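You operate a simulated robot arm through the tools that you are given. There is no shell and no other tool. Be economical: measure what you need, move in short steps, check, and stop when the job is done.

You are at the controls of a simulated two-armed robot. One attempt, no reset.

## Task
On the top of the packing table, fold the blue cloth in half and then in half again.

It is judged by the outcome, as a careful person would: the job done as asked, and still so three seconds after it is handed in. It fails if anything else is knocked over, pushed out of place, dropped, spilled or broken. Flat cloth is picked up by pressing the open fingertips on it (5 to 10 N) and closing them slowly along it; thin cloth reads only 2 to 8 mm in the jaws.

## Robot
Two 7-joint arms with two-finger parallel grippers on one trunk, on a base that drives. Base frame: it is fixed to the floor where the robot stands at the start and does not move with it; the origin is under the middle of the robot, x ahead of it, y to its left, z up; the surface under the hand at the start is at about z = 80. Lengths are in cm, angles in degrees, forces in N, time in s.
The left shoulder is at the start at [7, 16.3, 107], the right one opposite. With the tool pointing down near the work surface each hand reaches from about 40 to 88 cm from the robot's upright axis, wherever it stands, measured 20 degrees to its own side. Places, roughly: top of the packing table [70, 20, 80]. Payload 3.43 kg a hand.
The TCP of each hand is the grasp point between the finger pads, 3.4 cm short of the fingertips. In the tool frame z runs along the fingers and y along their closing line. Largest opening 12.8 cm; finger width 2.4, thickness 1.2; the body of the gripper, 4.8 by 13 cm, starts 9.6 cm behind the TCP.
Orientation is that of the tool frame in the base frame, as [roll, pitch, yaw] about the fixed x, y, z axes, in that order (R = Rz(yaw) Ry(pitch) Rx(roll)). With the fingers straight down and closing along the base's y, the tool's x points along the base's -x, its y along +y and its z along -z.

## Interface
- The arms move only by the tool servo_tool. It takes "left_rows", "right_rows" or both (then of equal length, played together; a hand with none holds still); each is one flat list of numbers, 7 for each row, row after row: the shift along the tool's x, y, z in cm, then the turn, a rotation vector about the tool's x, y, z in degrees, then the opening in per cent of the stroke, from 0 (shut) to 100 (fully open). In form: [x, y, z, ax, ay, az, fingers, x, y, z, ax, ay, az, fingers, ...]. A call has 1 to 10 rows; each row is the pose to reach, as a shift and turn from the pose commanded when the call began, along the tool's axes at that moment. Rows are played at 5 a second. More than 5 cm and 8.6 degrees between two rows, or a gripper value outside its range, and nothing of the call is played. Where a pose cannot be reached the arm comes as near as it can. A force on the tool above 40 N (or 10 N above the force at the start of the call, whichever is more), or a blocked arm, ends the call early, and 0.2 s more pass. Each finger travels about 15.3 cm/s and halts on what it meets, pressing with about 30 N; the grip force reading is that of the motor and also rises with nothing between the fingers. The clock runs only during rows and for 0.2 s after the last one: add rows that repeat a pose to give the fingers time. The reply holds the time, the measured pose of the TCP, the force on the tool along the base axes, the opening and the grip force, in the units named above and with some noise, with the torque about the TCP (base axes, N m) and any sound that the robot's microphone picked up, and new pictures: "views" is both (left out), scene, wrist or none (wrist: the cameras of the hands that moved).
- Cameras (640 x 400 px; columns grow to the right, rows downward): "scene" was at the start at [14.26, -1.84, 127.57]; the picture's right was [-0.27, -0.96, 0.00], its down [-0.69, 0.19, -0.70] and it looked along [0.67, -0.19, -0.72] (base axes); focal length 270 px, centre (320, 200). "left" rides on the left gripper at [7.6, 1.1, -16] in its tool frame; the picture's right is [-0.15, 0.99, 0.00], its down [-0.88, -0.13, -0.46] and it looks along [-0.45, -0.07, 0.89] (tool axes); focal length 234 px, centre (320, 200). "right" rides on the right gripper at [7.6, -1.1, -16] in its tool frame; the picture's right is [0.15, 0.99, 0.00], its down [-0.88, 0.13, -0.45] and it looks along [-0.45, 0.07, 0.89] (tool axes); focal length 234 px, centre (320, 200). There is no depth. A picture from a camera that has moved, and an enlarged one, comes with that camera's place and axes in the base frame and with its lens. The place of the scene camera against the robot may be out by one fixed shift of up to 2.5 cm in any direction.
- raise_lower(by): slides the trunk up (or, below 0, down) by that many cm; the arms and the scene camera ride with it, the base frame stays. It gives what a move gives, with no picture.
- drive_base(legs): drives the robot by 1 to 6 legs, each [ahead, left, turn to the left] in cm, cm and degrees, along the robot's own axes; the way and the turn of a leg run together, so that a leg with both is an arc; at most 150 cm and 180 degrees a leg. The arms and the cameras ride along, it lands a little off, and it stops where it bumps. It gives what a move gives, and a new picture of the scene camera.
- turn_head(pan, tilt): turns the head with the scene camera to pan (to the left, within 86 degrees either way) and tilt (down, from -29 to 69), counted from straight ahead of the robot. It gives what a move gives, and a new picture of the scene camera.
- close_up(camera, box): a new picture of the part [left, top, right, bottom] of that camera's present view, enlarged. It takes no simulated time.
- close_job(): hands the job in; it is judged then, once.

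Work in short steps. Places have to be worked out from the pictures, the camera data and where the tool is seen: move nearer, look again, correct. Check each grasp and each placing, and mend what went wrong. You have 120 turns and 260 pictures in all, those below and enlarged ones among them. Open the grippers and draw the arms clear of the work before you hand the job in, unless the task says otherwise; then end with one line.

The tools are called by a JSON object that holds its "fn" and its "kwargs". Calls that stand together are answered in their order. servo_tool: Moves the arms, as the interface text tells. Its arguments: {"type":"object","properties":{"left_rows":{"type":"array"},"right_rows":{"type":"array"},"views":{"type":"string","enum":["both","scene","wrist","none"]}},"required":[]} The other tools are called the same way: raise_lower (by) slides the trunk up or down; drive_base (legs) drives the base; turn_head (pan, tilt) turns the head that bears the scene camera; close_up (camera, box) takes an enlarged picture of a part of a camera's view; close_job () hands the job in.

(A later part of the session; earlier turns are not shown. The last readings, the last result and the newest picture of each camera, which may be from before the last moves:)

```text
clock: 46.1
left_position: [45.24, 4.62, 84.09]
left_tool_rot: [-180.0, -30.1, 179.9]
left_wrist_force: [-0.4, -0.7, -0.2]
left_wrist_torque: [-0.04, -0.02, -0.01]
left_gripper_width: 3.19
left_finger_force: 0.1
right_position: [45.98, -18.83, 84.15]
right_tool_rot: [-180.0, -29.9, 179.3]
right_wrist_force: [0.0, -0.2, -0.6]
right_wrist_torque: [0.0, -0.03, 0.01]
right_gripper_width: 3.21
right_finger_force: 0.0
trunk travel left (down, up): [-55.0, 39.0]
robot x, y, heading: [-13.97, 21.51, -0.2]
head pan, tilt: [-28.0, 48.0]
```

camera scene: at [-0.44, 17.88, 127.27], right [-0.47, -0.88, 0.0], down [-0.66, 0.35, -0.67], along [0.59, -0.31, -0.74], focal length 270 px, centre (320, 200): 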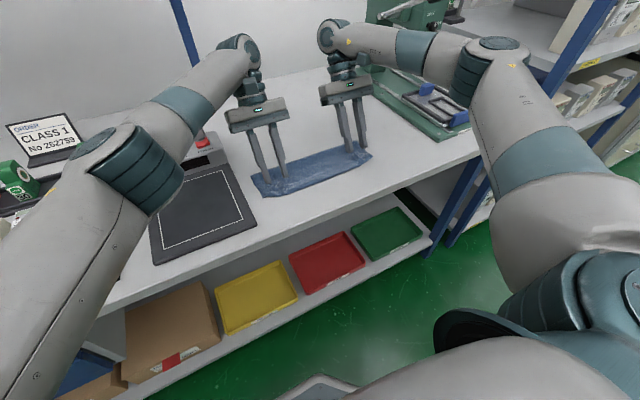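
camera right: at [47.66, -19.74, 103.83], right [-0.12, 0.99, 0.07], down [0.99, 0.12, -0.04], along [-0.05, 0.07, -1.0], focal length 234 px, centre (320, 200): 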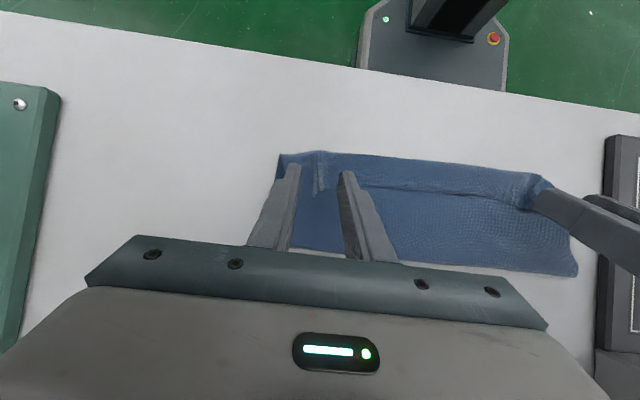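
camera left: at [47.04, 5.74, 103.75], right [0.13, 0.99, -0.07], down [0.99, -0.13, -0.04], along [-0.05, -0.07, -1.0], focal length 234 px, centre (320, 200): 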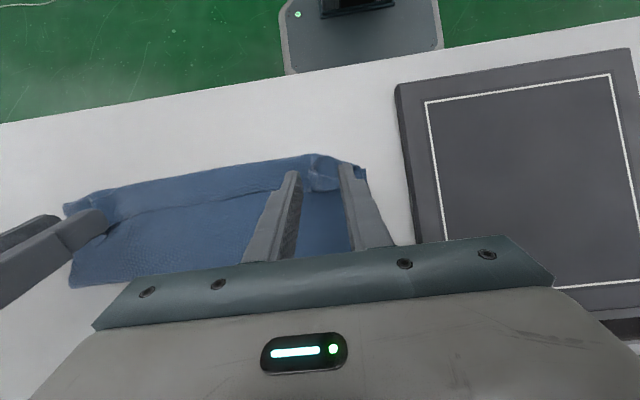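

There's no contact yet, so I'll drop 0.35 cm more and close slowly on the lump and ridge.

{"fn": "servo_tool", "kwargs": {"left_rows": [-0.18, 0, 0.3, 0, 0, 0, 25, -0.18, 0, 0.3, 0, 0, 0, 21, -0.18, 0, 0.3, 0, 0, 0, 17, -0.18, 0, 0.3, 0, 0, 0, 13, -0.18, 0, 0.3, 0, 0, 0, 9, -0.18, 0, 0.3, 0, 0, 0, 6, -0.18, 0, 0.3, 0, 0, 0, 3, -0.18, 0, 0.3, 0, 0, 0, 0, -0.18, 0, 0.3, 0, 0, 0, 0], "right_rows": [-0.15, 0.3, 0.25, 0, 0, 0, 25, -0.15, 0.3, 0.25, 0, 0, 0, 21, -0.15, 0.3, 0.25, 0, 0, 0, 17, -0.15, 0.3, 0.25, 0, 0, 0, 13, -0.15, 0.3, 0.25, 0, 0, 0, 9, -0.15, 0.3, 0.25, 0, 0, 0, 6, -0.15, 0.3, 0.25, 0, 0, 0, 3, -0.15, 0.3, 0.25, 0, 0, 0, 0, -0.15, 0.3, 0.25, 0, 0, 0, 0], "views": "none"}}

{"fn": "close_up", "kwargs": {"camera": "left", "box": [260, 145, 388, 225]}}

{"fn": "close_up", "kwargs": {"camera": "right", "box": [260, 145, 388, 225]}}

```text
clock: 48.1
left_position: [45.29, 4.62, 83.79]
left_tool_rot: [-179.9, -29.9, 179.9]
left_wrist_force: [0.1, -3.9, 1.6]
left_wrist_torque: [-0.11, 0.02, 0.04]
left_gripper_width: 0.28
left_finger_force: 29.4
right_position: [46.02, -18.43, 83.85]
right_tool_rot: [-179.9, -30.0, 179.5]
right_wrist_force: [0.0, 2.6, 0.2]
right_wrist_torque: [0.09, 0.01, -0.03]
right_gripper_width: 0.17
right_finger_force: 30.4
trunk travel left (down, up): [-55.0, 39.0]
robot x, y, heading: [-13.82, 21.27, 0.0]
head pan, tilt: [-28.0, 48.0]
```

```text
5.00 times, centred on (324, 185) of left
camera zoom: at [46.76, 5.65, 101.42], right [0.13, 0.99, -0.07], down [0.99, -0.13, -0.05], along [-0.05, -0.07, -1.0], focal length 1171 px, centre (300, 275)
```

zoom: 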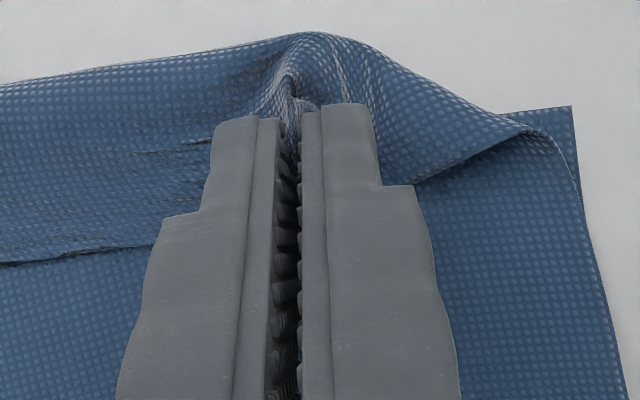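

```text
5.00 times, centred on (324, 185) of right
camera zoom: at [47.28, -19.63, 101.6], right [-0.12, 0.99, 0.07], down [0.99, 0.12, -0.04], along [-0.05, 0.07, -1.0], focal length 1171 px, centre (300, 275)
```

zoom: 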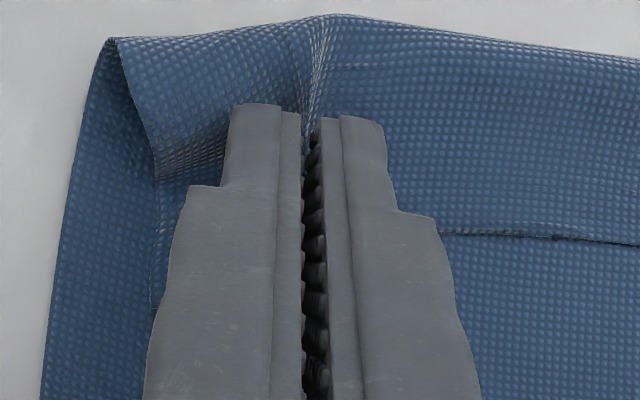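

Both grips look good at the flap edge. I'll lift up and over x≈55, rotating the hands back to vertical.

{"fn": "servo_tool", "kwargs": {"left_rows": [0.49, 0, -1.45, 0, -4, 0, 0, 0.63, 0, -3.1, 0, -8, 0, 0, 0.52, 0, -4.9, 0, -12, 0, 0, 0.23, 0, -6.8, 0, -16, 0, 0, -0.23, 0, -8.8, 0, -20, 0, 0, -0.97, 0, -10.72, 0, -24, 0, 0, -1.85, 0, -12.39, 0, -27, 0, 0, -3, 0, -14.2, 0, -30, 0, 0, -3, 0, -14.2, 0, -30, 0, 0], "right_rows": [0.49, 0, -1.45, 0, -4, 0, 0, 0.63, 0, -3.1, 0, -8, 0, 0, 0.52, 0, -4.9, 0, -12, 0, 0, 0.23, 0, -6.8, 0, -16, 0, 0, -0.23, 0, -8.8, 0, -20, 0, 0, -0.97, 0, -10.72, 0, -24, 0, 0, -1.85, 0, -12.39, 0, -27, 0, 0, -3, 0, -14.2, 0, -30, 0, 0, -3, 0, -14.2, 0, -30, 0, 0], "views": "both"}}

```text
clock: 50.1
left_position: [55.13, 4.58, 94.76]
left_tool_rot: [179.9, 0.0, -180.0]
left_wrist_force: [-0.1, -3.4, 0.4]
left_wrist_torque: [-0.11, 0.01, 0.02]
left_gripper_width: 0.24
left_finger_force: 30.4
right_position: [55.56, -18.42, 94.61]
right_tool_rot: [180.0, 0.1, 179.3]
right_wrist_force: [0.8, 2.8, -0.5]
right_wrist_torque: [0.09, 0.02, 0.0]
right_gripper_width: 0.18
right_finger_force: 30.5
trunk travel left (down, up): [-55.0, 39.0]
robot x, y, heading: [-13.73, 21.12, 0.1]
head pan, tilt: [-28.0, 48.0]
camera scene: at [-0.35, 17.84, 127.25], right [-0.47, -0.88, 0.0], down [-0.66, 0.35, -0.67], along [0.59, -0.31, -0.74], focal length 270 px, centre (320, 200)
camera right: at [47.79, -19.49, 110.69], right [-0.14, 0.99, 0.0], down [0.88, 0.12, 0.46], along [0.45, 0.06, -0.89], focal length 234 px, centre (320, 200)
camera left: at [47.63, 5.63, 110.69], right [0.15, 0.99, 0.0], down [0.88, -0.13, 0.46], along [0.45, -0.07, -0.89], focal length 234 px, centre (320, 200)
```

scene: 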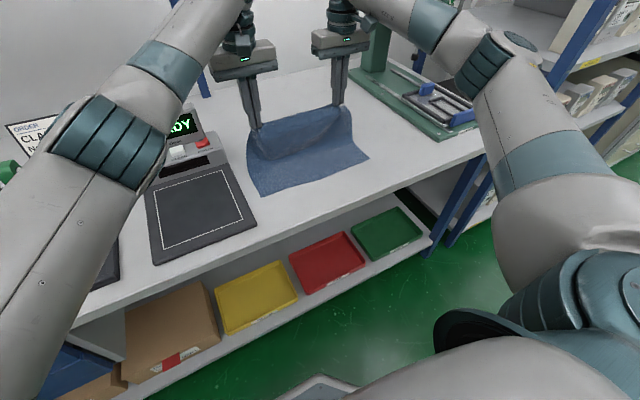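
right: 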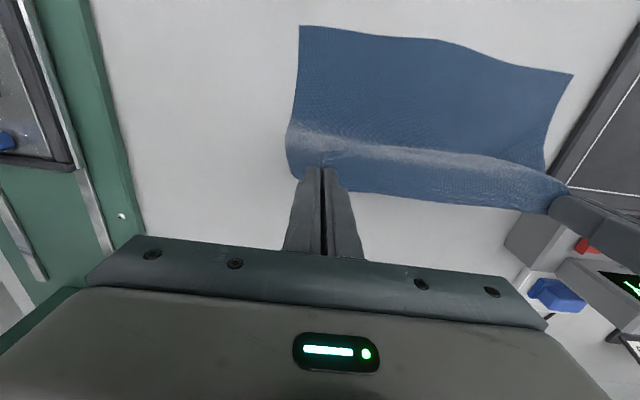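
left: 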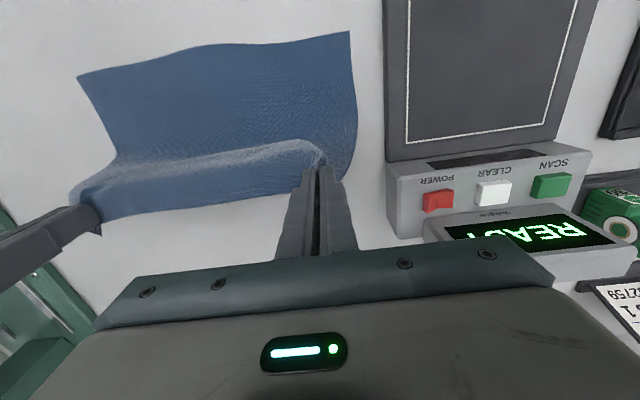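

Now the arc back to the near side, with the wrists turning up to 60° this time.

{"fn": "servo_tool", "kwargs": {"left_rows": [2.4, 0, 0.2, 0, -8, 0, 0, 5.1, 0, 1.2, 0, -16, 0, 0, 7.6, 0, 2.8, 0, -24, 0, 0, 9.7, 0, 4.7, 0, -32, 0, 0, 11.2, 0, 6.5, 0, -40, 0, 0, 12.2, 0, 8.2, 0, -48, 0, 0, 12.85, 0, 9.7, 0, -54, 0, 0, 13.2, 0, 10.9, 0, -60, 0, 0, 13.2, 0, 10.9, 0, -60, 0, 0], "right_rows": [2.8, 0, 0.2, 0, -8, 0, 0, 5.5, 0, 1.2, 0, -16, 0, 0, 8, 0, 2.8, 0, -24, 0, 0, 10.1, 0, 4.7, 0, -32, 0, 0, 11.6, 0, 6.5, 0, -40, 0, 0, 12.6, 0, 8.2, 0, -48, 0, 0, 13.25, 0, 9.7, 0, -54, 0, 0, 13.6, 0, 10.9, 0, -60, 0, 0, 13.6, 0, 10.9, 0, -60, 0, 0], "views": "both"}}

```text
clock: 52.1
left_position: [41.82, 4.56, 83.79]
left_tool_rot: [180.0, 60.2, -180.0]
left_wrist_force: [0.5, -3.2, 0.2]
left_wrist_torque: [-0.04, -0.02, -0.09]
left_gripper_width: 0.23
left_finger_force: 30.0
right_position: [42.05, -18.4, 83.8]
right_tool_rot: [179.7, 60.2, 179.3]
right_wrist_force: [-1.1, 2.5, 0.8]
right_wrist_torque: [0.02, -0.02, 0.11]
right_gripper_width: 0.16
right_finger_force: 29.8
right hand out of reach, approached as far as the arm can: row 8
trunk travel left (down, up): [-55.0, 39.0]
robot x, y, heading: [-13.74, 21.3, -0.0]
head pan, tilt: [-28.0, 48.0]
camera scene: at [-0.48, 17.74, 127.26], right [-0.47, -0.88, 0.0], down [-0.66, 0.35, -0.67], along [0.59, -0.31, -0.74], focal length 270 px, centre (320, 200)
camera right: at [24.18, -19.42, 85.27], right [-0.06, 0.99, -0.13], down [0.04, 0.13, 0.99], along [1.0, 0.06, -0.05], focal length 234 px, centre (320, 200)
camera left: at [24.22, 5.61, 85.12], right [0.07, 0.99, 0.13], down [0.04, -0.13, 0.99], along [1.0, -0.07, -0.05], focal length 234 px, centre (320, 200)
```

scene: 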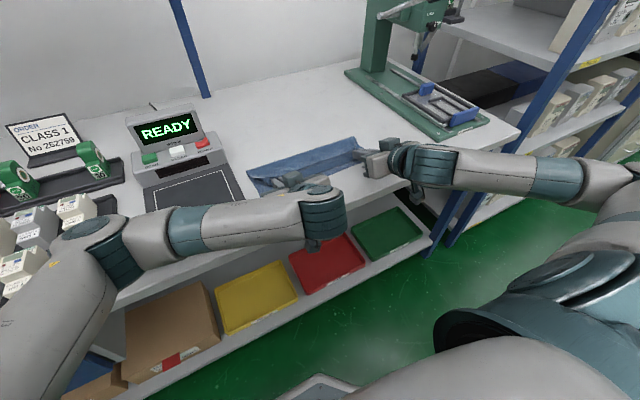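
right: 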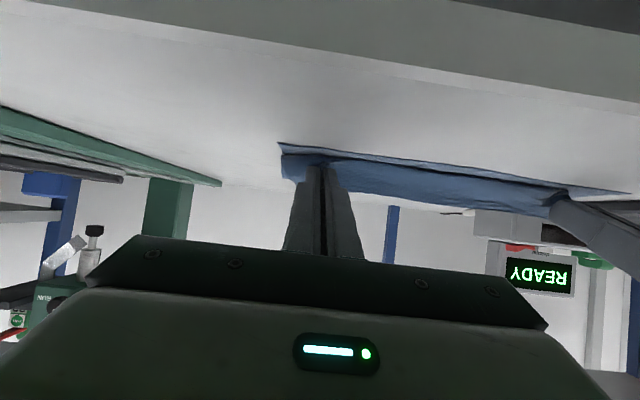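
left: 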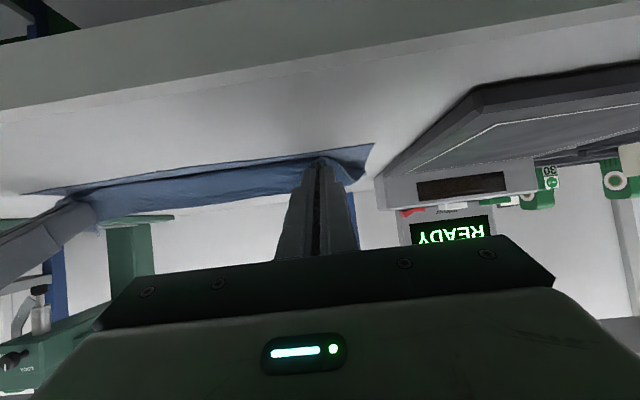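

The wrist rotation worked. I'll check closely how the edge sits now.

{"fn": "close_up", "kwargs": {"camera": "left", "box": [200, 110, 400, 235]}}

{"fn": "close_up", "kwargs": {"camera": "scene", "box": [235, 120, 395, 220]}}

```text
3.20 times, centred on (300, 172) of left
camera zoom: at [24.22, 5.61, 85.12], right [0.07, 0.99, 0.13], down [0.04, -0.13, 0.99], along [1.0, -0.07, -0.05], focal length 749 px, centre (384, 288)
```

zoom: 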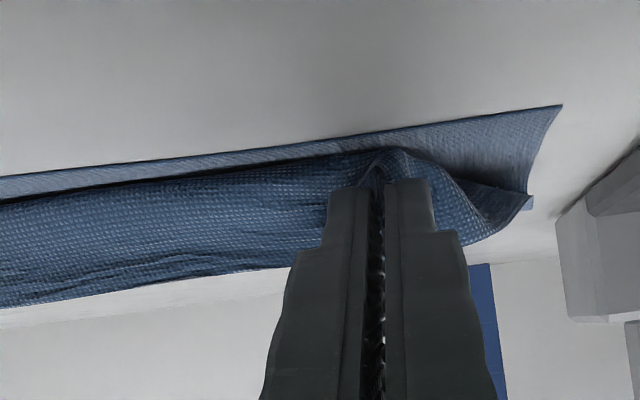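

```text
4.00 times, centred on (315, 170) of scene
camera zoom: at [-0.48, 17.74, 127.26], right [-0.47, -0.88, 0.0], down [-0.66, 0.35, -0.67], along [0.59, -0.31, -0.74], focal length 1080 px, centre (340, 320)
```

zoom: 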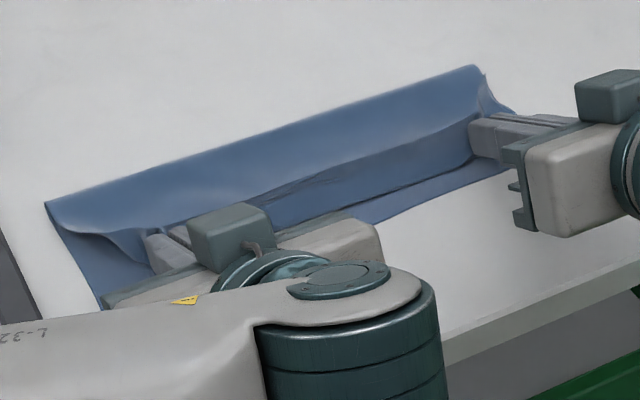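

The crease is now near x≈54 and the edge stands up ready to fall toward me. I'll pull slightly toward me, open a little and slide the fingers straight out backwards.

{"fn": "servo_tool", "kwargs": {"left_rows": [0.3, 0, -0.5, 0, 0, 0, 0, 0.3, 0, -0.5, 0, 0, 0, 3, 0.3, 0, -0.5, 0, 0, 0, 6, 0.3, 0, -1.2, 0, 0, 0, 8, 0.3, 0, -2, 0, 0, 0, 9, 0.3, 0, -3, 0, 0, 0, 10, 0.3, 0, -4, 0, 0, 0, 10, 0.3, 0, -5.5, 0, 0, 0, 10, 0.3, 0, -7, 0, 0, 0, 10], "right_rows": [0.3, 0, -0.5, 0, 0, 0, 0, 0.3, 0, -0.5, 0, 0, 0, 3, 0.3, 0, -0.5, 0, 0, 0, 6, 0.3, 0, -1.2, 0, 0, 0, 8, 0.3, 0, -2, 0, 0, 0, 9, 0.3, 0, -3, 0, 0, 0, 10, 0.3, 0, -4, 0, 0, 0, 10, 0.3, 0, -5.5, 0, 0, 0, 10, 0.3, 0, -7, 0, 0, 0, 10], "views": "wrist"}}

{"fn": "close_up", "kwargs": {"camera": "scene", "box": [235, 120, 395, 220]}}

```text
clock: 54.1
left_position: [35.59, 4.58, 87.04]
left_tool_rot: [-179.9, 59.9, -179.8]
left_wrist_force: [0.1, -0.8, -0.3]
left_wrist_torque: [0.01, -0.02, 0.02]
left_gripper_width: 1.25
left_finger_force: 0.1
right_position: [38.26, -19.72, 86.18]
right_tool_rot: [179.9, 60.0, 179.4]
right_wrist_force: [1.1, -0.5, 0.2]
right_wrist_torque: [0.01, 0.01, -0.02]
right_gripper_width: 1.29
right_finger_force: 0.1
right hand out of reach, approached as far as the arm can: row 7, 8, 9
trunk travel left (down, up): [-55.0, 39.0]
robot x, y, heading: [-14.07, 21.41, -0.1]
head pan, tilt: [-28.0, 48.0]
camera right: at [20.52, -20.77, 87.66], right [-0.06, 0.99, -0.13], down [0.05, 0.13, 0.99], along [1.0, 0.06, -0.05], focal length 234 px, centre (320, 200)
camera left: at [18.04, 5.65, 88.47], right [0.07, 0.99, 0.13], down [0.05, -0.13, 0.99], along [1.0, -0.07, -0.05], focal length 234 px, centre (320, 200)
```

right: 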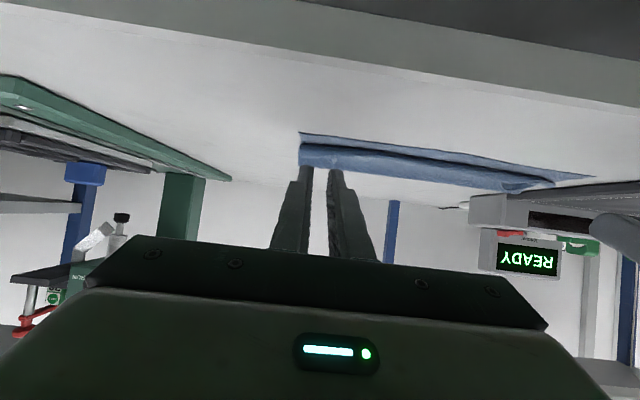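
left: 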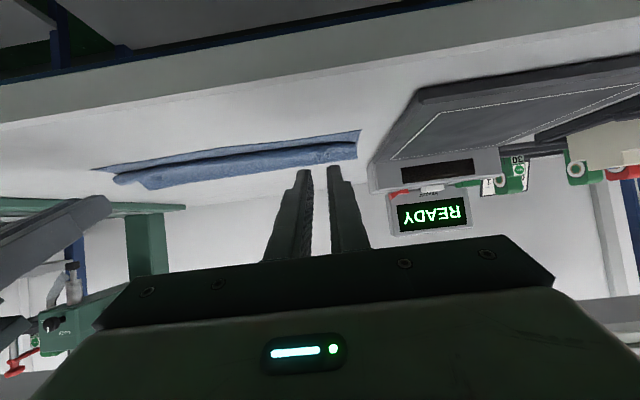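

```text
4.00 times, centred on (315, 170) of scene
camera zoom: at [-0.43, 17.83, 127.26], right [-0.47, -0.88, 0.0], down [-0.66, 0.35, -0.67], along [0.59, -0.31, -0.74], focal length 1080 px, centre (340, 320)
```

zoom: 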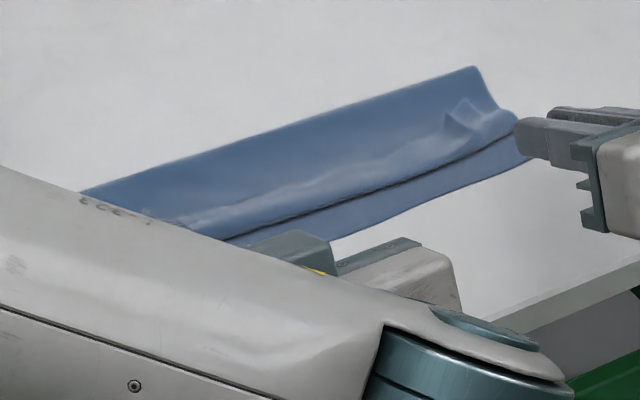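

I'll bring the hands back to vertical above the strip to see it from the top.

{"fn": "servo_tool", "kwargs": {"left_rows": [-2.6, 0, -1.5, 0, 8, 0, 15, -5.2, 0, -3, 0, 16, 0, 20, -7.43, 0, -3.13, 0, 24, 0, 20, -8.43, 0, -1.4, 0, 32, 0, 20, -9.43, 0, 0.33, 0, 40, 0, 20, -10.43, 0, 2.06, 0, 48, 0, 20, -10.56, 0, 4.29, 0, 54, 0, 20, -10.2, 0, 5.66, 0, 60, 0, 20, -10.2, 0, 5.66, 0, 60, 0, 20], "right_rows": [-2.6, 0, -1.5, 0, 8, 0, 15, -5.2, 0, -3, 0, 16, 0, 20, -7.43, 0, -3.13, 0, 24, 0, 20, -8.43, 0, -1.4, 0, 32, 0, 20, -9.43, 0, 0.33, 0, 40, 0, 20, -10.43, 0, 2.06, 0, 48, 0, 20, -10.56, 0, 4.29, 0, 54, 0, 20, -10.2, 0, 5.66, 0, 60, 0, 20, -10.2, 0, 5.66, 0, 60, 0, 20], "views": "wrist"}}

{"fn": "close_up", "kwargs": {"camera": "left", "box": [240, 70, 400, 170]}}

{"fn": "close_up", "kwargs": {"camera": "right", "box": [240, 70, 400, 170]}}

```text
clock: 56.1
left_position: [45.65, 4.68, 93.02]
left_tool_rot: [-179.9, 0.0, -179.9]
left_wrist_force: [0.3, 0.9, 0.3]
left_wrist_torque: [-0.02, -0.03, 0.01]
left_gripper_width: 2.55
left_finger_force: 0.1
right_position: [48.13, -19.6, 92.15]
right_tool_rot: [-179.9, 0.0, 179.5]
right_wrist_force: [-0.6, -0.3, 0.1]
right_wrist_torque: [0.01, -0.04, -0.03]
right_gripper_width: 2.56
right_finger_force: 0.2
trunk travel left (down, up): [-55.0, 39.0]
robot x, y, heading: [-13.74, 21.02, 0.1]
head pan, tilt: [-28.0, 48.0]
camera right: at [40.43, -20.82, 108.17], right [-0.14, 0.99, 0.0], down [0.88, 0.12, 0.46], along [0.45, 0.06, -0.89], focal length 234 px, centre (320, 200)
camera left: at [38.13, 5.77, 109.01], right [0.15, 0.99, 0.0], down [0.88, -0.13, 0.45], along [0.45, -0.07, -0.89], focal length 234 px, centre (320, 200)
```

right: 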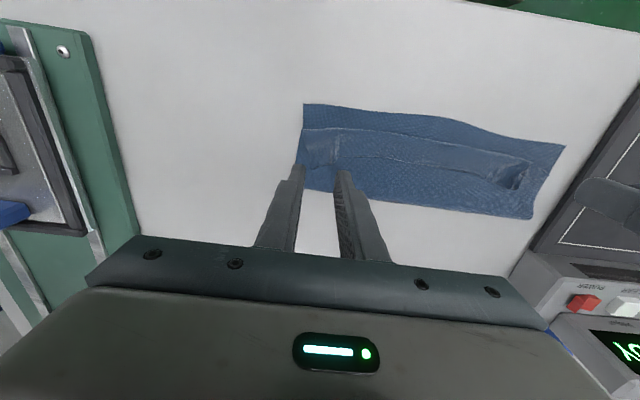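
left: 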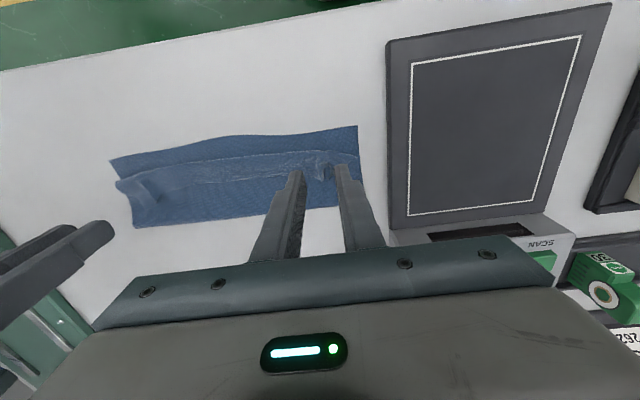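

```text
4.00 times, centred on (320, 120) of left
camera zoom: at [38.13, 5.77, 109.01], right [0.15, 0.99, 0.0], down [0.88, -0.13, 0.45], along [0.45, -0.07, -0.89], focal length 937 px, centre (320, 520)
```

zoom: 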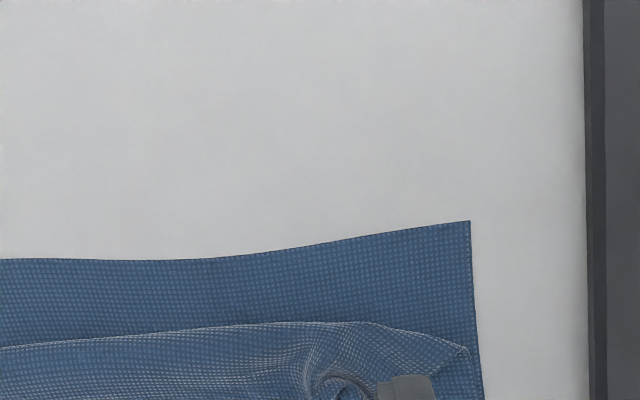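

```text
4.00 times, centred on (320, 120) of right
camera zoom: at [40.43, -20.82, 108.17], right [-0.14, 0.99, 0.0], down [0.88, 0.12, 0.46], along [0.45, 0.06, -0.89], focal length 937 px, centre (320, 520)
```

zoom: 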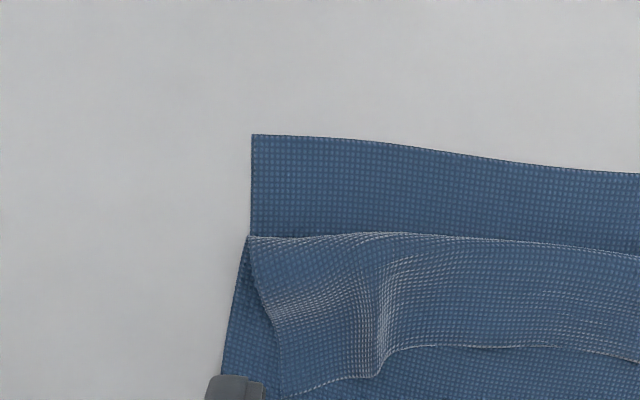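

The geometry is good now: unfolding the 3 cm flap would land its edge right on the near edge. I'll look at the ridges at the flap edge for one more tip grip.

{"fn": "close_up", "kwargs": {"camera": "left", "box": [250, 130, 378, 210]}}

{"fn": "close_up", "kwargs": {"camera": "right", "box": [250, 110, 378, 190]}}

{"fn": "close_up", "kwargs": {"camera": "right", "box": [450, 120, 578, 200]}}

```text
5.00 times, centred on (314, 170) of left
camera zoom: at [38.13, 5.77, 109.01], right [0.15, 0.99, 0.0], down [0.88, -0.13, 0.45], along [0.45, -0.07, -0.89], focal length 1171 px, centre (350, 350)
```

zoom: 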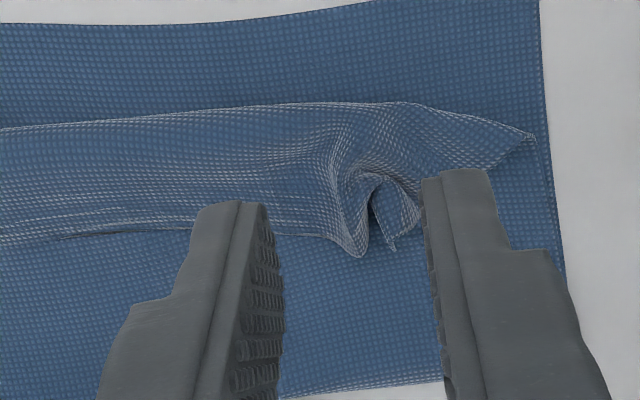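

```text
5.00 times, centred on (314, 150) of right
camera zoom: at [40.43, -20.82, 108.17], right [-0.14, 0.99, 0.0], down [0.88, 0.12, 0.46], along [0.45, 0.06, -0.89], focal length 1171 px, centre (350, 450)
```

zoom: 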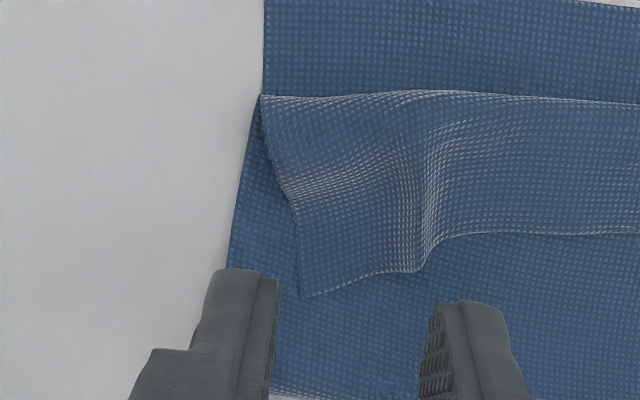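

```text
5.00 times, centred on (514, 160) of right
camera zoom: at [40.43, -20.82, 108.17], right [-0.14, 0.99, 0.0], down [0.88, 0.12, 0.46], along [0.45, 0.06, -0.89], focal length 1171 px, centre (-650, 400)
```

zoom: 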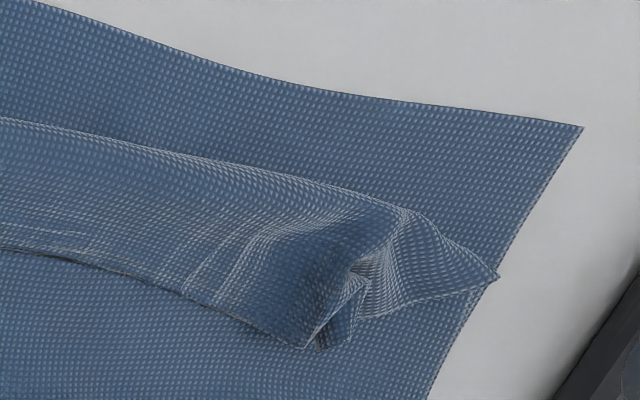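

The ridges stand at (49.4, 4.6) and (49.1, -18.2). I'll descend with vertical fingers overlapping only the last ~0.7 cm of them and close.

{"fn": "servo_tool", "kwargs": {"left_rows": [-2.2, 0, 2, 0, 0, 0, 22, -4.25, -0.1, 4.5, 0, 0, 0, 22, -4.25, -0.1, 7, 0, 0, 0, 22, -4.25, -0.1, 8.6, 0, 0, 0, 22, -4.25, -0.1, 8.6, 0, 0, 0, 16, -4.25, -0.1, 8.6, 0, 0, 0, 11, -4.25, -0.1, 8.6, 0, 0, 0, 6, -4.25, -0.1, 8.6, 0, 0, 0, 2, -4.25, -0.1, 8.6, 0, 0, 0, 0, -4.25, -0.1, 8.6, 0, 0, 0, 0], "right_rows": [-0.8, 0.8, 2, 0, 0, 0, 22, -1.5, 1.4, 4.5, 0, 0, 0, 22, -1.5, 1.4, 6.5, 0, 0, 0, 22, -1.5, 1.4, 7.75, 0, 0, 0, 22, -1.5, 1.4, 7.75, 0, 0, 0, 16, -1.5, 1.4, 7.75, 0, 0, 0, 11, -1.5, 1.4, 7.75, 0, 0, 0, 6, -1.5, 1.4, 7.75, 0, 0, 0, 2, -1.5, 1.4, 7.75, 0, 0, 0, 0, -1.5, 1.4, 7.75, 0, 0, 0, 0], "views": "none"}}

{"fn": "close_up", "kwargs": {"camera": "left", "box": [250, 110, 378, 190]}}

{"fn": "close_up", "kwargs": {"camera": "right", "box": [250, 110, 378, 190]}}

```text
clock: 58.3
left_position: [50.0, 4.64, 84.56]
left_tool_rot: [-180.0, 0.0, 180.0]
left_wrist_force: [-0.6, 0.8, -0.2]
left_wrist_torque: [0.0, -0.02, 0.03]
left_gripper_width: 0.15
left_finger_force: 29.6
right_position: [49.78, -18.3, 84.21]
right_tool_rot: [-179.9, 0.0, 179.5]
right_wrist_force: [0.5, 0.3, 0.8]
right_wrist_torque: [-0.01, -0.01, -0.01]
right_gripper_width: 0.13
right_finger_force: 30.0
trunk travel left (down, up): [-55.0, 39.0]
robot x, y, heading: [-13.53, 21.38, 0.0]
head pan, tilt: [-28.0, 48.0]
```

```text
5.00 times, centred on (314, 150) of left
camera zoom: at [42.44, 5.63, 100.46], right [0.15, 0.99, 0.0], down [0.88, -0.13, 0.46], along [0.45, -0.07, -0.89], focal length 1171 px, centre (350, 450)
```

zoom: 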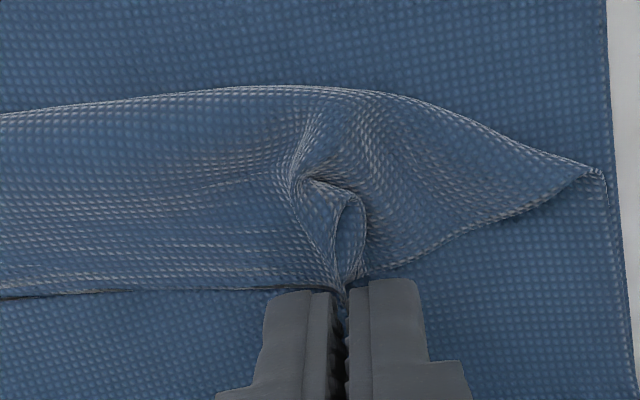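

```text
5.00 times, centred on (314, 150) of right
camera zoom: at [42.0, -19.39, 100.27], right [-0.14, 0.99, 0.0], down [0.88, 0.12, 0.46], along [0.45, 0.06, -0.89], focal length 1171 px, centre (350, 450)
```

zoom: 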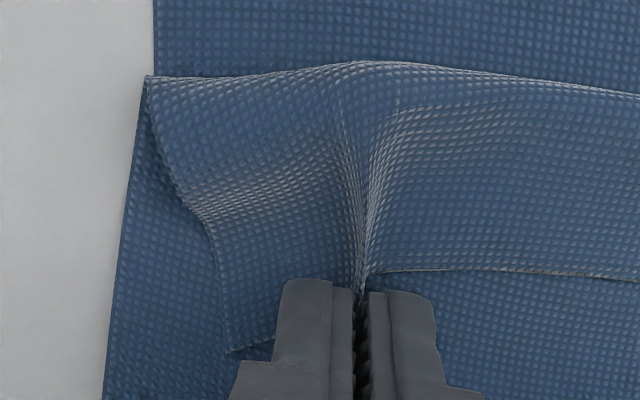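

Just the edge tips are held on both sides. I'll roll the flap over toward me in a small arc, turning the wrists to 45°.

{"fn": "servo_tool", "kwargs": {"left_rows": [0.55, 0, -1.5, 0, -6, 0, 0, 1.5, 0, -3.1, 0, -12, 0, 0, 2.9, 0, -4.3, 0, -18, 0, 0, 4.4, 0, -4.7, 0, -24, 0, 0, 5.75, 0, -4.25, 0, -30, 0, 0, 7, 0, -3.15, 0, -36, 0, 0, 7.9, 0, -1.65, 0, -41, 0, 0, 8.55, 0, -0.35, 0, -45, 0, 0, 8.55, 0, 0.3, 0, -45, 0, 0, 8.55, 0, 0.3, 0, -45, 0, 0], "right_rows": [0.4, 0, -1.8, 0, -6, 0, 0, 1.3, 0, -3.4, 0, -12, 0, 0, 2.7, 0, -4.6, 0, -18, 0, 0, 4.2, 0, -5, 0, -24, 0, 0, 5.55, 0, -4.55, 0, -30, 0, 0, 6.8, 0, -3.45, 0, -36, 0, 0, 7.7, 0, -1.95, 0, -41, 0, 0, 8.35, 0, -0.65, 0, -45, 0, 0, 8.35, 0, 0, 0, -45, 0, 0, 8.35, 0, 0, 0, -45, 0, 0], "views": "wrist"}}

{"fn": "close_up", "kwargs": {"camera": "scene", "box": [235, 120, 395, 220]}}

{"fn": "close_up", "kwargs": {"camera": "left", "box": [230, 110, 390, 210]}}

{"fn": "close_up", "kwargs": {"camera": "right", "box": [250, 110, 410, 210]}}

```text
clock: 60.5
left_position: [41.41, 4.56, 84.2]
left_tool_rot: [-180.0, 45.1, -180.0]
left_wrist_force: [0.0, 0.8, 1.2]
left_wrist_torque: [-0.01, -0.04, 0.0]
left_gripper_width: 0.18
left_finger_force: 29.8
right_position: [41.35, -18.3, 84.19]
right_tool_rot: [179.9, 45.1, 179.4]
right_wrist_force: [-0.1, 0.8, 0.6]
right_wrist_torque: [0.01, -0.01, 0.0]
right_gripper_width: 0.13
right_finger_force: 30.1
trunk travel left (down, up): [-55.0, 39.0]
robot x, y, heading: [-14.12, 20.87, -0.4]
head pan, tilt: [-28.0, 48.0]
camera right: at [24.62, -19.23, 90.27], right [-0.09, 0.99, -0.1], down [0.3, 0.13, 0.95], along [0.95, 0.06, -0.31], focal length 234 px, centre (320, 200)
camera left: at [24.79, 5.6, 90.21], right [0.1, 0.99, 0.1], down [0.3, -0.13, 0.95], along [0.95, -0.07, -0.31], focal length 234 px, centre (320, 200)
```

right: 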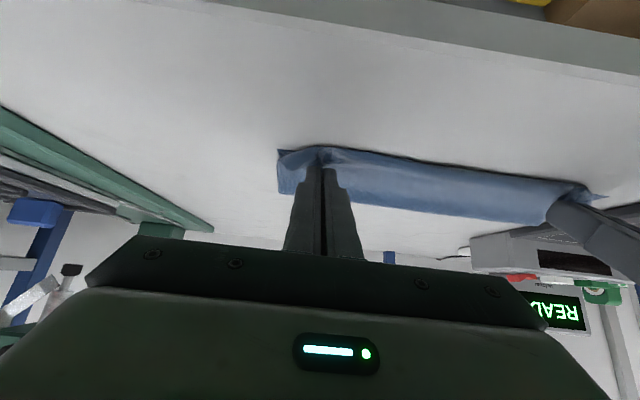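
left: 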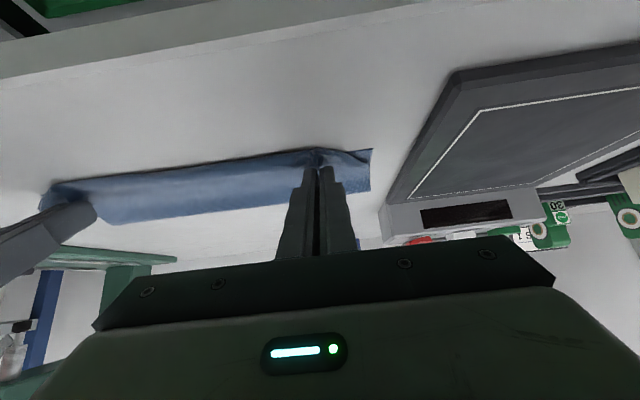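

```text
4.00 times, centred on (315, 170) of scene
camera zoom: at [-0.41, 17.85, 127.26], right [-0.47, -0.88, 0.0], down [-0.66, 0.35, -0.67], along [0.59, -0.31, -0.74], focal length 1080 px, centre (340, 320)
```

zoom: 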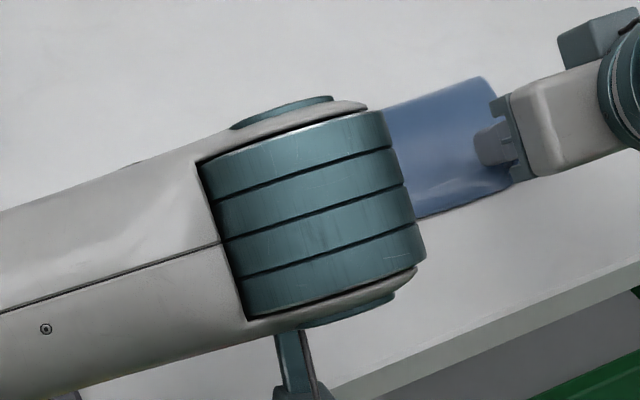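

```text
4.00 times, centred on (310, 160) of left
camera zoom: at [24.79, 5.6, 90.21], right [0.1, 0.99, 0.1], down [0.3, -0.13, 0.95], along [0.95, -0.07, -0.31], focal length 937 px, centre (360, 360)
```

zoom: 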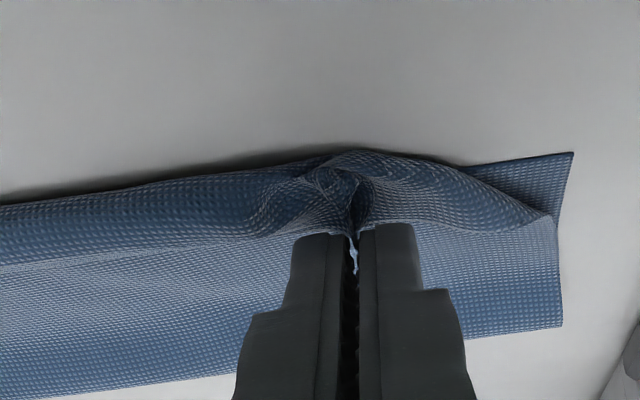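

```text
4.00 times, centred on (330, 160) of right
camera zoom: at [24.62, -19.23, 90.27], right [-0.09, 0.99, -0.1], down [0.3, 0.13, 0.95], along [0.95, 0.06, -0.31], focal length 937 px, centre (280, 360)
```

zoom: 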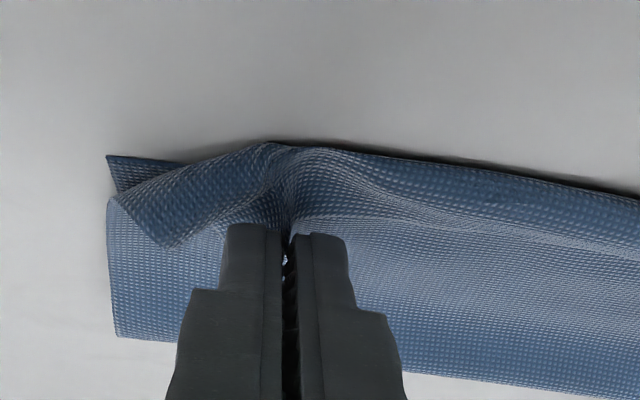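

That worked: the top edge now lies over the near edge with only about 1 cm turned up. I'll release by opening slightly and drawing straight back, then come up and look.

{"fn": "servo_tool", "kwargs": {"left_rows": [0, 0, 0.1, 0, 0, 0, 3, 0, 0, -0.4, 0, 0, 0, 5, 0, 0, -1.2, 0, 0, 0, 7, 0, 0, -2.2, 0, 0, 0, 8, 0, 0, -3.5, 0, 0, 0, 10, -1, 0, -6, 0, 0, 0, 10, -4, 0, -8, 0, 8, 0, 15, -7, 0, -9, 0, 16, 0, 15, -10, 0, -8, 0, 24, 0, 20], "right_rows": [0, 0, 0.1, 0, 0, 0, 3, 0, 0, -0.4, 0, 0, 0, 5, 0, 0, -1.2, 0, 0, 0, 7, 0, 0, -2.2, 0, 0, 0, 8, 0, 0, -3.5, 0, 0, 0, 10, -1, 0, -6, 0, 0, 0, 10, -4, 0, -8, 0, 8, 0, 15, -7, 0, -9, 0, 16, 0, 15, -10, 0, -8, 0, 24, 0, 20], "views": "wrist"}}

```text
clock: 62.5
left_position: [43.01, 4.56, 96.7]
left_tool_rot: [-179.9, 20.7, -180.0]
left_wrist_force: [-0.1, 0.4, -0.5]
left_wrist_torque: [-0.01, 0.06, -0.03]
left_gripper_width: 2.57
left_finger_force: 0.0
right_position: [42.78, -18.32, 97.05]
right_tool_rot: [-179.9, 20.8, 179.5]
right_wrist_force: [0.7, 0.3, -0.2]
right_wrist_torque: [-0.03, 0.02, -0.01]
right_gripper_width: 2.55
right_finger_force: 0.1
trunk travel left (down, up): [-55.0, 39.0]
robot x, y, heading: [-13.61, 21.2, 0.0]
head pan, tilt: [-28.0, 48.0]
camera right: at [29.95, -19.37, 109.36], right [-0.13, 0.99, -0.05], down [0.66, 0.13, 0.74], along [0.74, 0.06, -0.67], focal length 234 px, centre (320, 200)
camera left: at [30.31, 5.58, 109.08], right [0.14, 0.99, 0.05], down [0.66, -0.13, 0.74], along [0.74, -0.07, -0.67], focal length 234 px, centre (320, 200)
```

right: 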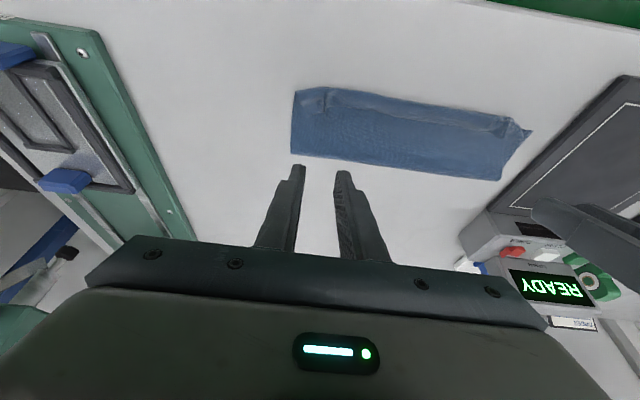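
left: 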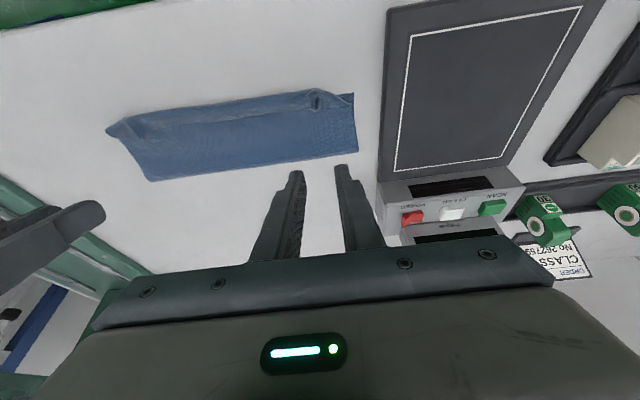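

{"fn": "close_up", "kwargs": {"camera": "left", "box": [95, 70, 375, 245]}}

{"fn": "close_up", "kwargs": {"camera": "right", "box": [270, 60, 550, 235]}}

```text
2.29 times, centred on (235, 158) of left
camera zoom: at [30.31, 5.58, 109.08], right [0.14, 0.99, 0.05], down [0.66, -0.13, 0.74], along [0.74, -0.07, -0.67], focal length 535 px, centre (514, 297)
```

zoom: 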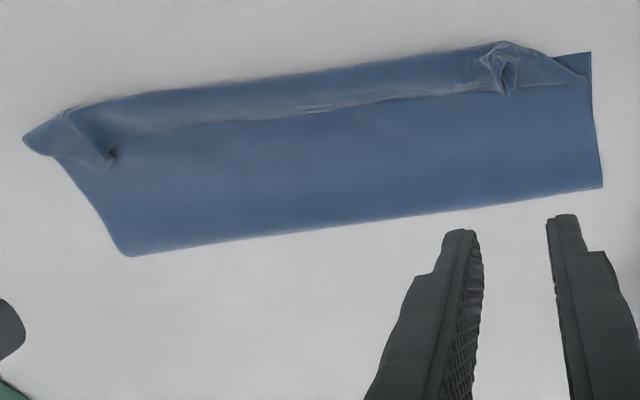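

```text
2.29 times, centred on (410, 148) of right
camera zoom: at [29.95, -19.37, 109.36], right [-0.13, 0.99, -0.05], down [0.66, 0.13, 0.74], along [0.74, 0.06, -0.67], focal length 535 px, centre (114, 320)
```

zoom: 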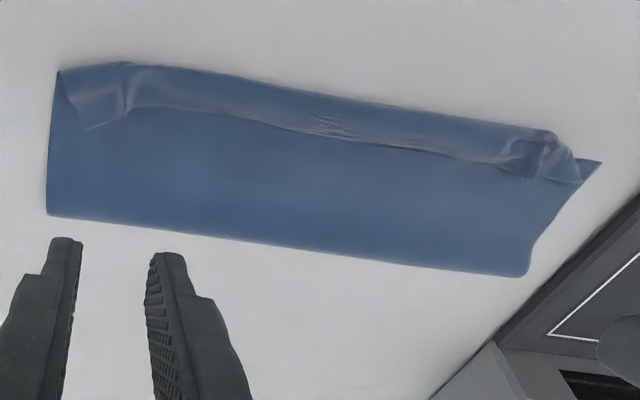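

The half fold is in place: the strip spans x≈43–52.5, y≈-22.5–9.3, with a 2 cm hem turned in at the open edge that the next fold will hide. For the second fold I'll park the left hand up and out, and bring the right hand over the strip's left end.

{"fn": "servo_tool", "kwargs": {"left_rows": [0.53, 3.33, -2.33, 0, 0, 0, 20, 1.07, 6.67, -4.67, 0, 0, 0, 20, 1.6, 10, -7, 0, 0, 0, 20, 2.13, 13.3, -9.3, 0, 0, 0, 20, 2.67, 16.7, -11.7, 0, 0, 0, 20, 3.2, 20, -14, 0, 0, 0, 20, 3.2, 22, -14, 0, 0, 0, 20], "right_rows": [-0.6, 4.4, 0, 0, 3, 0, 25, -1.2, 8.8, 0, 0, 6, 0, 28, -1.9, 13.2, 0, 0, 10, 0, 28, -2.5, 17.6, 0, 0, 14, 0, 28, -3.2, 22, 1.5, 0, 18, 0, 28, -3.78, 26.5, 3.5, 0, 20.8, 0, 28, -3.78, 26.5, 3.5, 0, 20.8, 0, 28], "views": "both"}}

```text
clock: 64.1
left_position: [34.65, 26.56, 108.81]
left_tool_rot: [180.0, 21.1, 180.0]
left_wrist_force: [-0.1, -0.2, -0.1]
left_wrist_torque: [0.0, -0.01, 0.0]
left_gripper_width: 2.57
left_finger_force: 0.1
right_position: [47.8, 8.41, 95.15]
right_tool_rot: [-180.0, 0.2, 179.4]
right_wrist_force: [0.3, -0.1, -1.5]
right_wrist_torque: [0.03, 0.01, -0.01]
right_gripper_width: 3.58
right_finger_force: 0.1
trunk travel left (down, up): [-55.0, 39.0]
robot x, y, heading: [-13.76, 20.93, 0.2]
head pan, tilt: [-28.0, 48.0]
camera scene: at [-0.4, 17.82, 127.26], right [-0.47, -0.88, 0.0], down [-0.66, 0.35, -0.67], along [0.59, -0.31, -0.74], focal length 270 px, centre (320, 200)
camera right: at [39.98, 7.29, 111.27], right [-0.14, 0.99, 0.0], down [0.88, 0.12, 0.46], along [0.46, 0.06, -0.89], focal length 234 px, centre (320, 200)
camera left: at [21.95, 27.68, 120.98], right [0.14, 0.99, 0.05], down [0.66, -0.13, 0.74], along [0.74, -0.07, -0.67], focal length 234 px, centre (320, 200)
```

scene: 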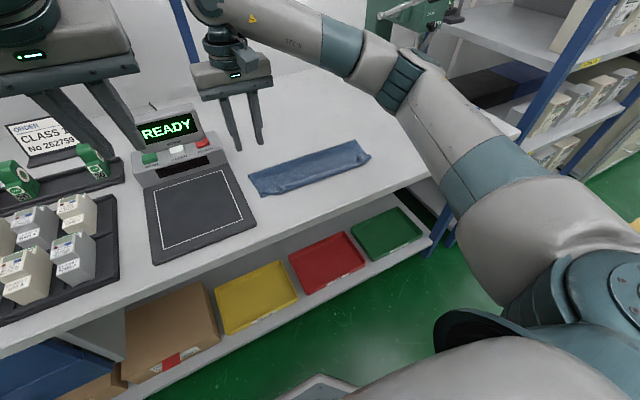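
right: 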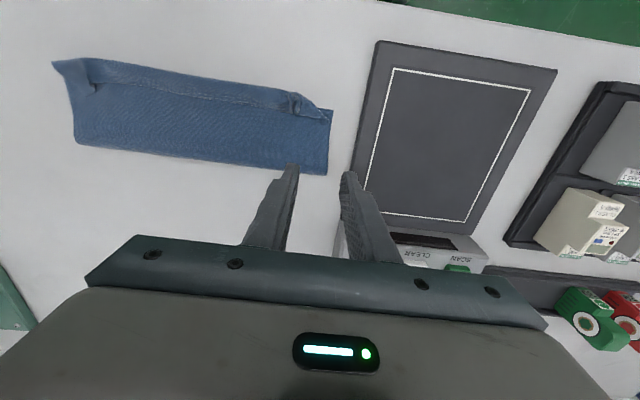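
left: 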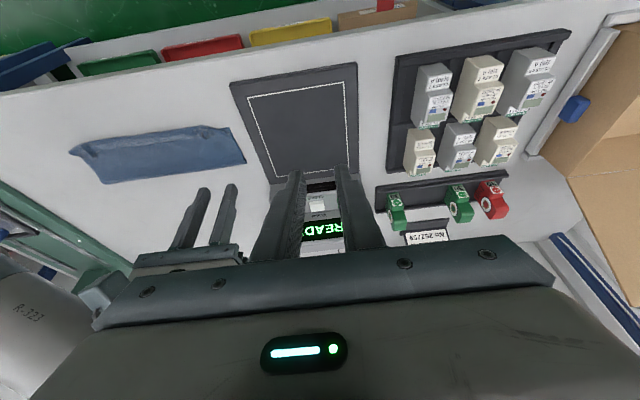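

The strip's left end is at y≈9.5 and the scale pad starts at y≈12.8. I'll lower the right hand with one finger just outside the edge on the table and the other on the cloth.

{"fn": "servo_tool", "kwargs": {"right_rows": [0, 0.15, 3.5, 0, 0, 0, 28, 0, 0.15, 7, 0, 0, 0, 28, 0, 0.15, 10, 0, 0, 0, 28, 0, 0.15, 11.2, 0, 0, 0, 28, 0, 0.15, 11.2, 0, 0, 0, 28], "views": "wrist"}}

{"fn": "close_up", "kwargs": {"camera": "right", "box": [240, 110, 400, 210]}}

```text
clock: 65.3
left_position: [34.74, 26.59, 108.86]
left_tool_rot: [-179.9, 20.9, -179.9]
left_wrist_force: [1.1, 0.7, 0.2]
left_wrist_torque: [-0.03, -0.01, -0.02]
left_gripper_width: 2.56
left_finger_force: 0.0
right_position: [47.9, 8.33, 83.7]
right_tool_rot: [-180.0, 0.1, 179.5]
right_wrist_force: [0.7, 0.3, -0.1]
right_wrist_torque: [-0.05, -0.03, 0.0]
right_gripper_width: 3.6
right_finger_force: 0.1
trunk travel left (down, up): [-55.0, 39.0]
robot x, y, heading: [-13.91, 21.39, -0.3]
head pan, tilt: [-28.0, 48.0]
camera right: at [40.09, 7.24, 99.85], right [-0.14, 0.99, 0.0], down [0.88, 0.12, 0.46], along [0.46, 0.06, -0.89], focal length 234 px, centre (320, 200)
```

right: 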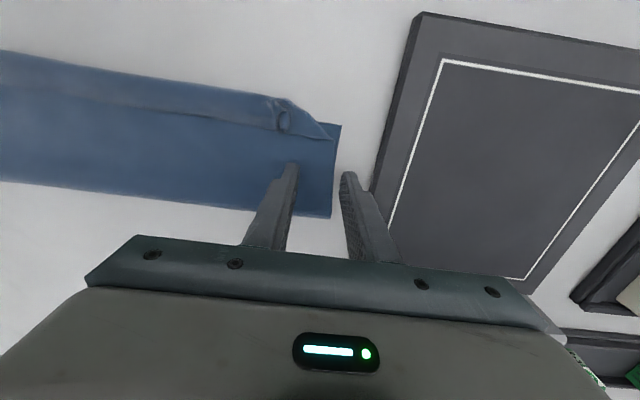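

```text
4.00 times, centred on (320, 160) of right
camera zoom: at [40.09, 7.24, 99.85], right [-0.14, 0.99, 0.0], down [0.88, 0.12, 0.46], along [0.46, 0.06, -0.89], focal length 937 px, centre (320, 360)
```

zoom: 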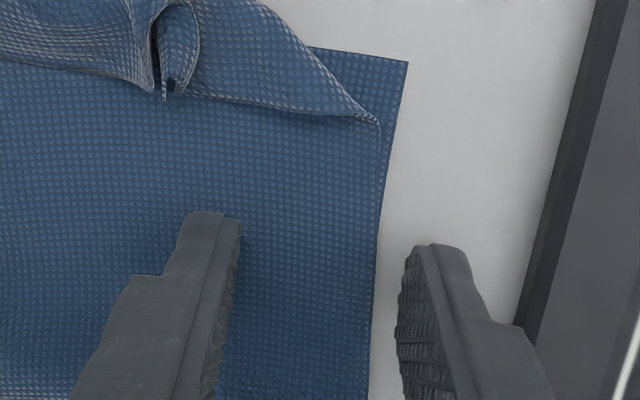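

The fingers straddle the edge nicely. I'll press down gently until contact.

{"fn": "servo_tool", "kwargs": {"right_rows": [0, 0, 0.15, 0, 0, 0, 28, 0, 0, 0.28, 0, 0, 0, 28, 0, 0, 0.28, 0, 0, 0, 28], "views": "none"}}

```text
clock: 66.1
left_position: [34.79, 26.66, 108.8]
left_tool_rot: [-179.9, 21.0, -179.8]
left_wrist_force: [-0.1, -0.1, -0.7]
left_wrist_torque: [0.0, 0.0, -0.02]
left_gripper_width: 2.55
left_finger_force: 0.1
right_position: [47.9, 8.36, 83.69]
right_tool_rot: [180.0, 0.1, 179.5]
right_wrist_force: [1.0, -0.6, 0.4]
right_wrist_torque: [-0.01, -0.05, 0.02]
right_gripper_width: 3.55
right_finger_force: 0.0
trunk travel left (down, up): [-55.0, 39.0]
robot x, y, heading: [-13.83, 21.39, 0.1]
head pan, tilt: [-28.0, 48.0]
```

There's still no load, so I'll go a touch lower.

{"fn": "servo_tool", "kwargs": {"right_rows": [0, 0, 0.1, 0, 0, 0, 28, 0, 0, 0.18, 0, 0, 0, 28, 0, 0, 0.18, 0, 0, 0, 28], "views": "none"}}

```text
clock: 66.9
left_position: [34.78, 26.64, 108.73]
left_tool_rot: [-180.0, 21.1, -179.9]
left_wrist_force: [-1.0, -0.2, 0.2]
left_wrist_torque: [-0.01, -0.01, -0.01]
left_gripper_width: 2.56
left_finger_force: 0.1
right_position: [47.82, 8.36, 83.52]
right_tool_rot: [180.0, 0.3, 179.4]
right_wrist_force: [1.2, -0.1, 7.2]
right_wrist_torque: [-0.22, -0.01, 0.03]
right_gripper_width: 3.63
right_finger_force: 0.4
trunk travel left (down, up): [-55.0, 39.0]
robot x, y, heading: [-13.92, 21.64, 0.2]
head pan, tilt: [-28.0, 48.0]
```

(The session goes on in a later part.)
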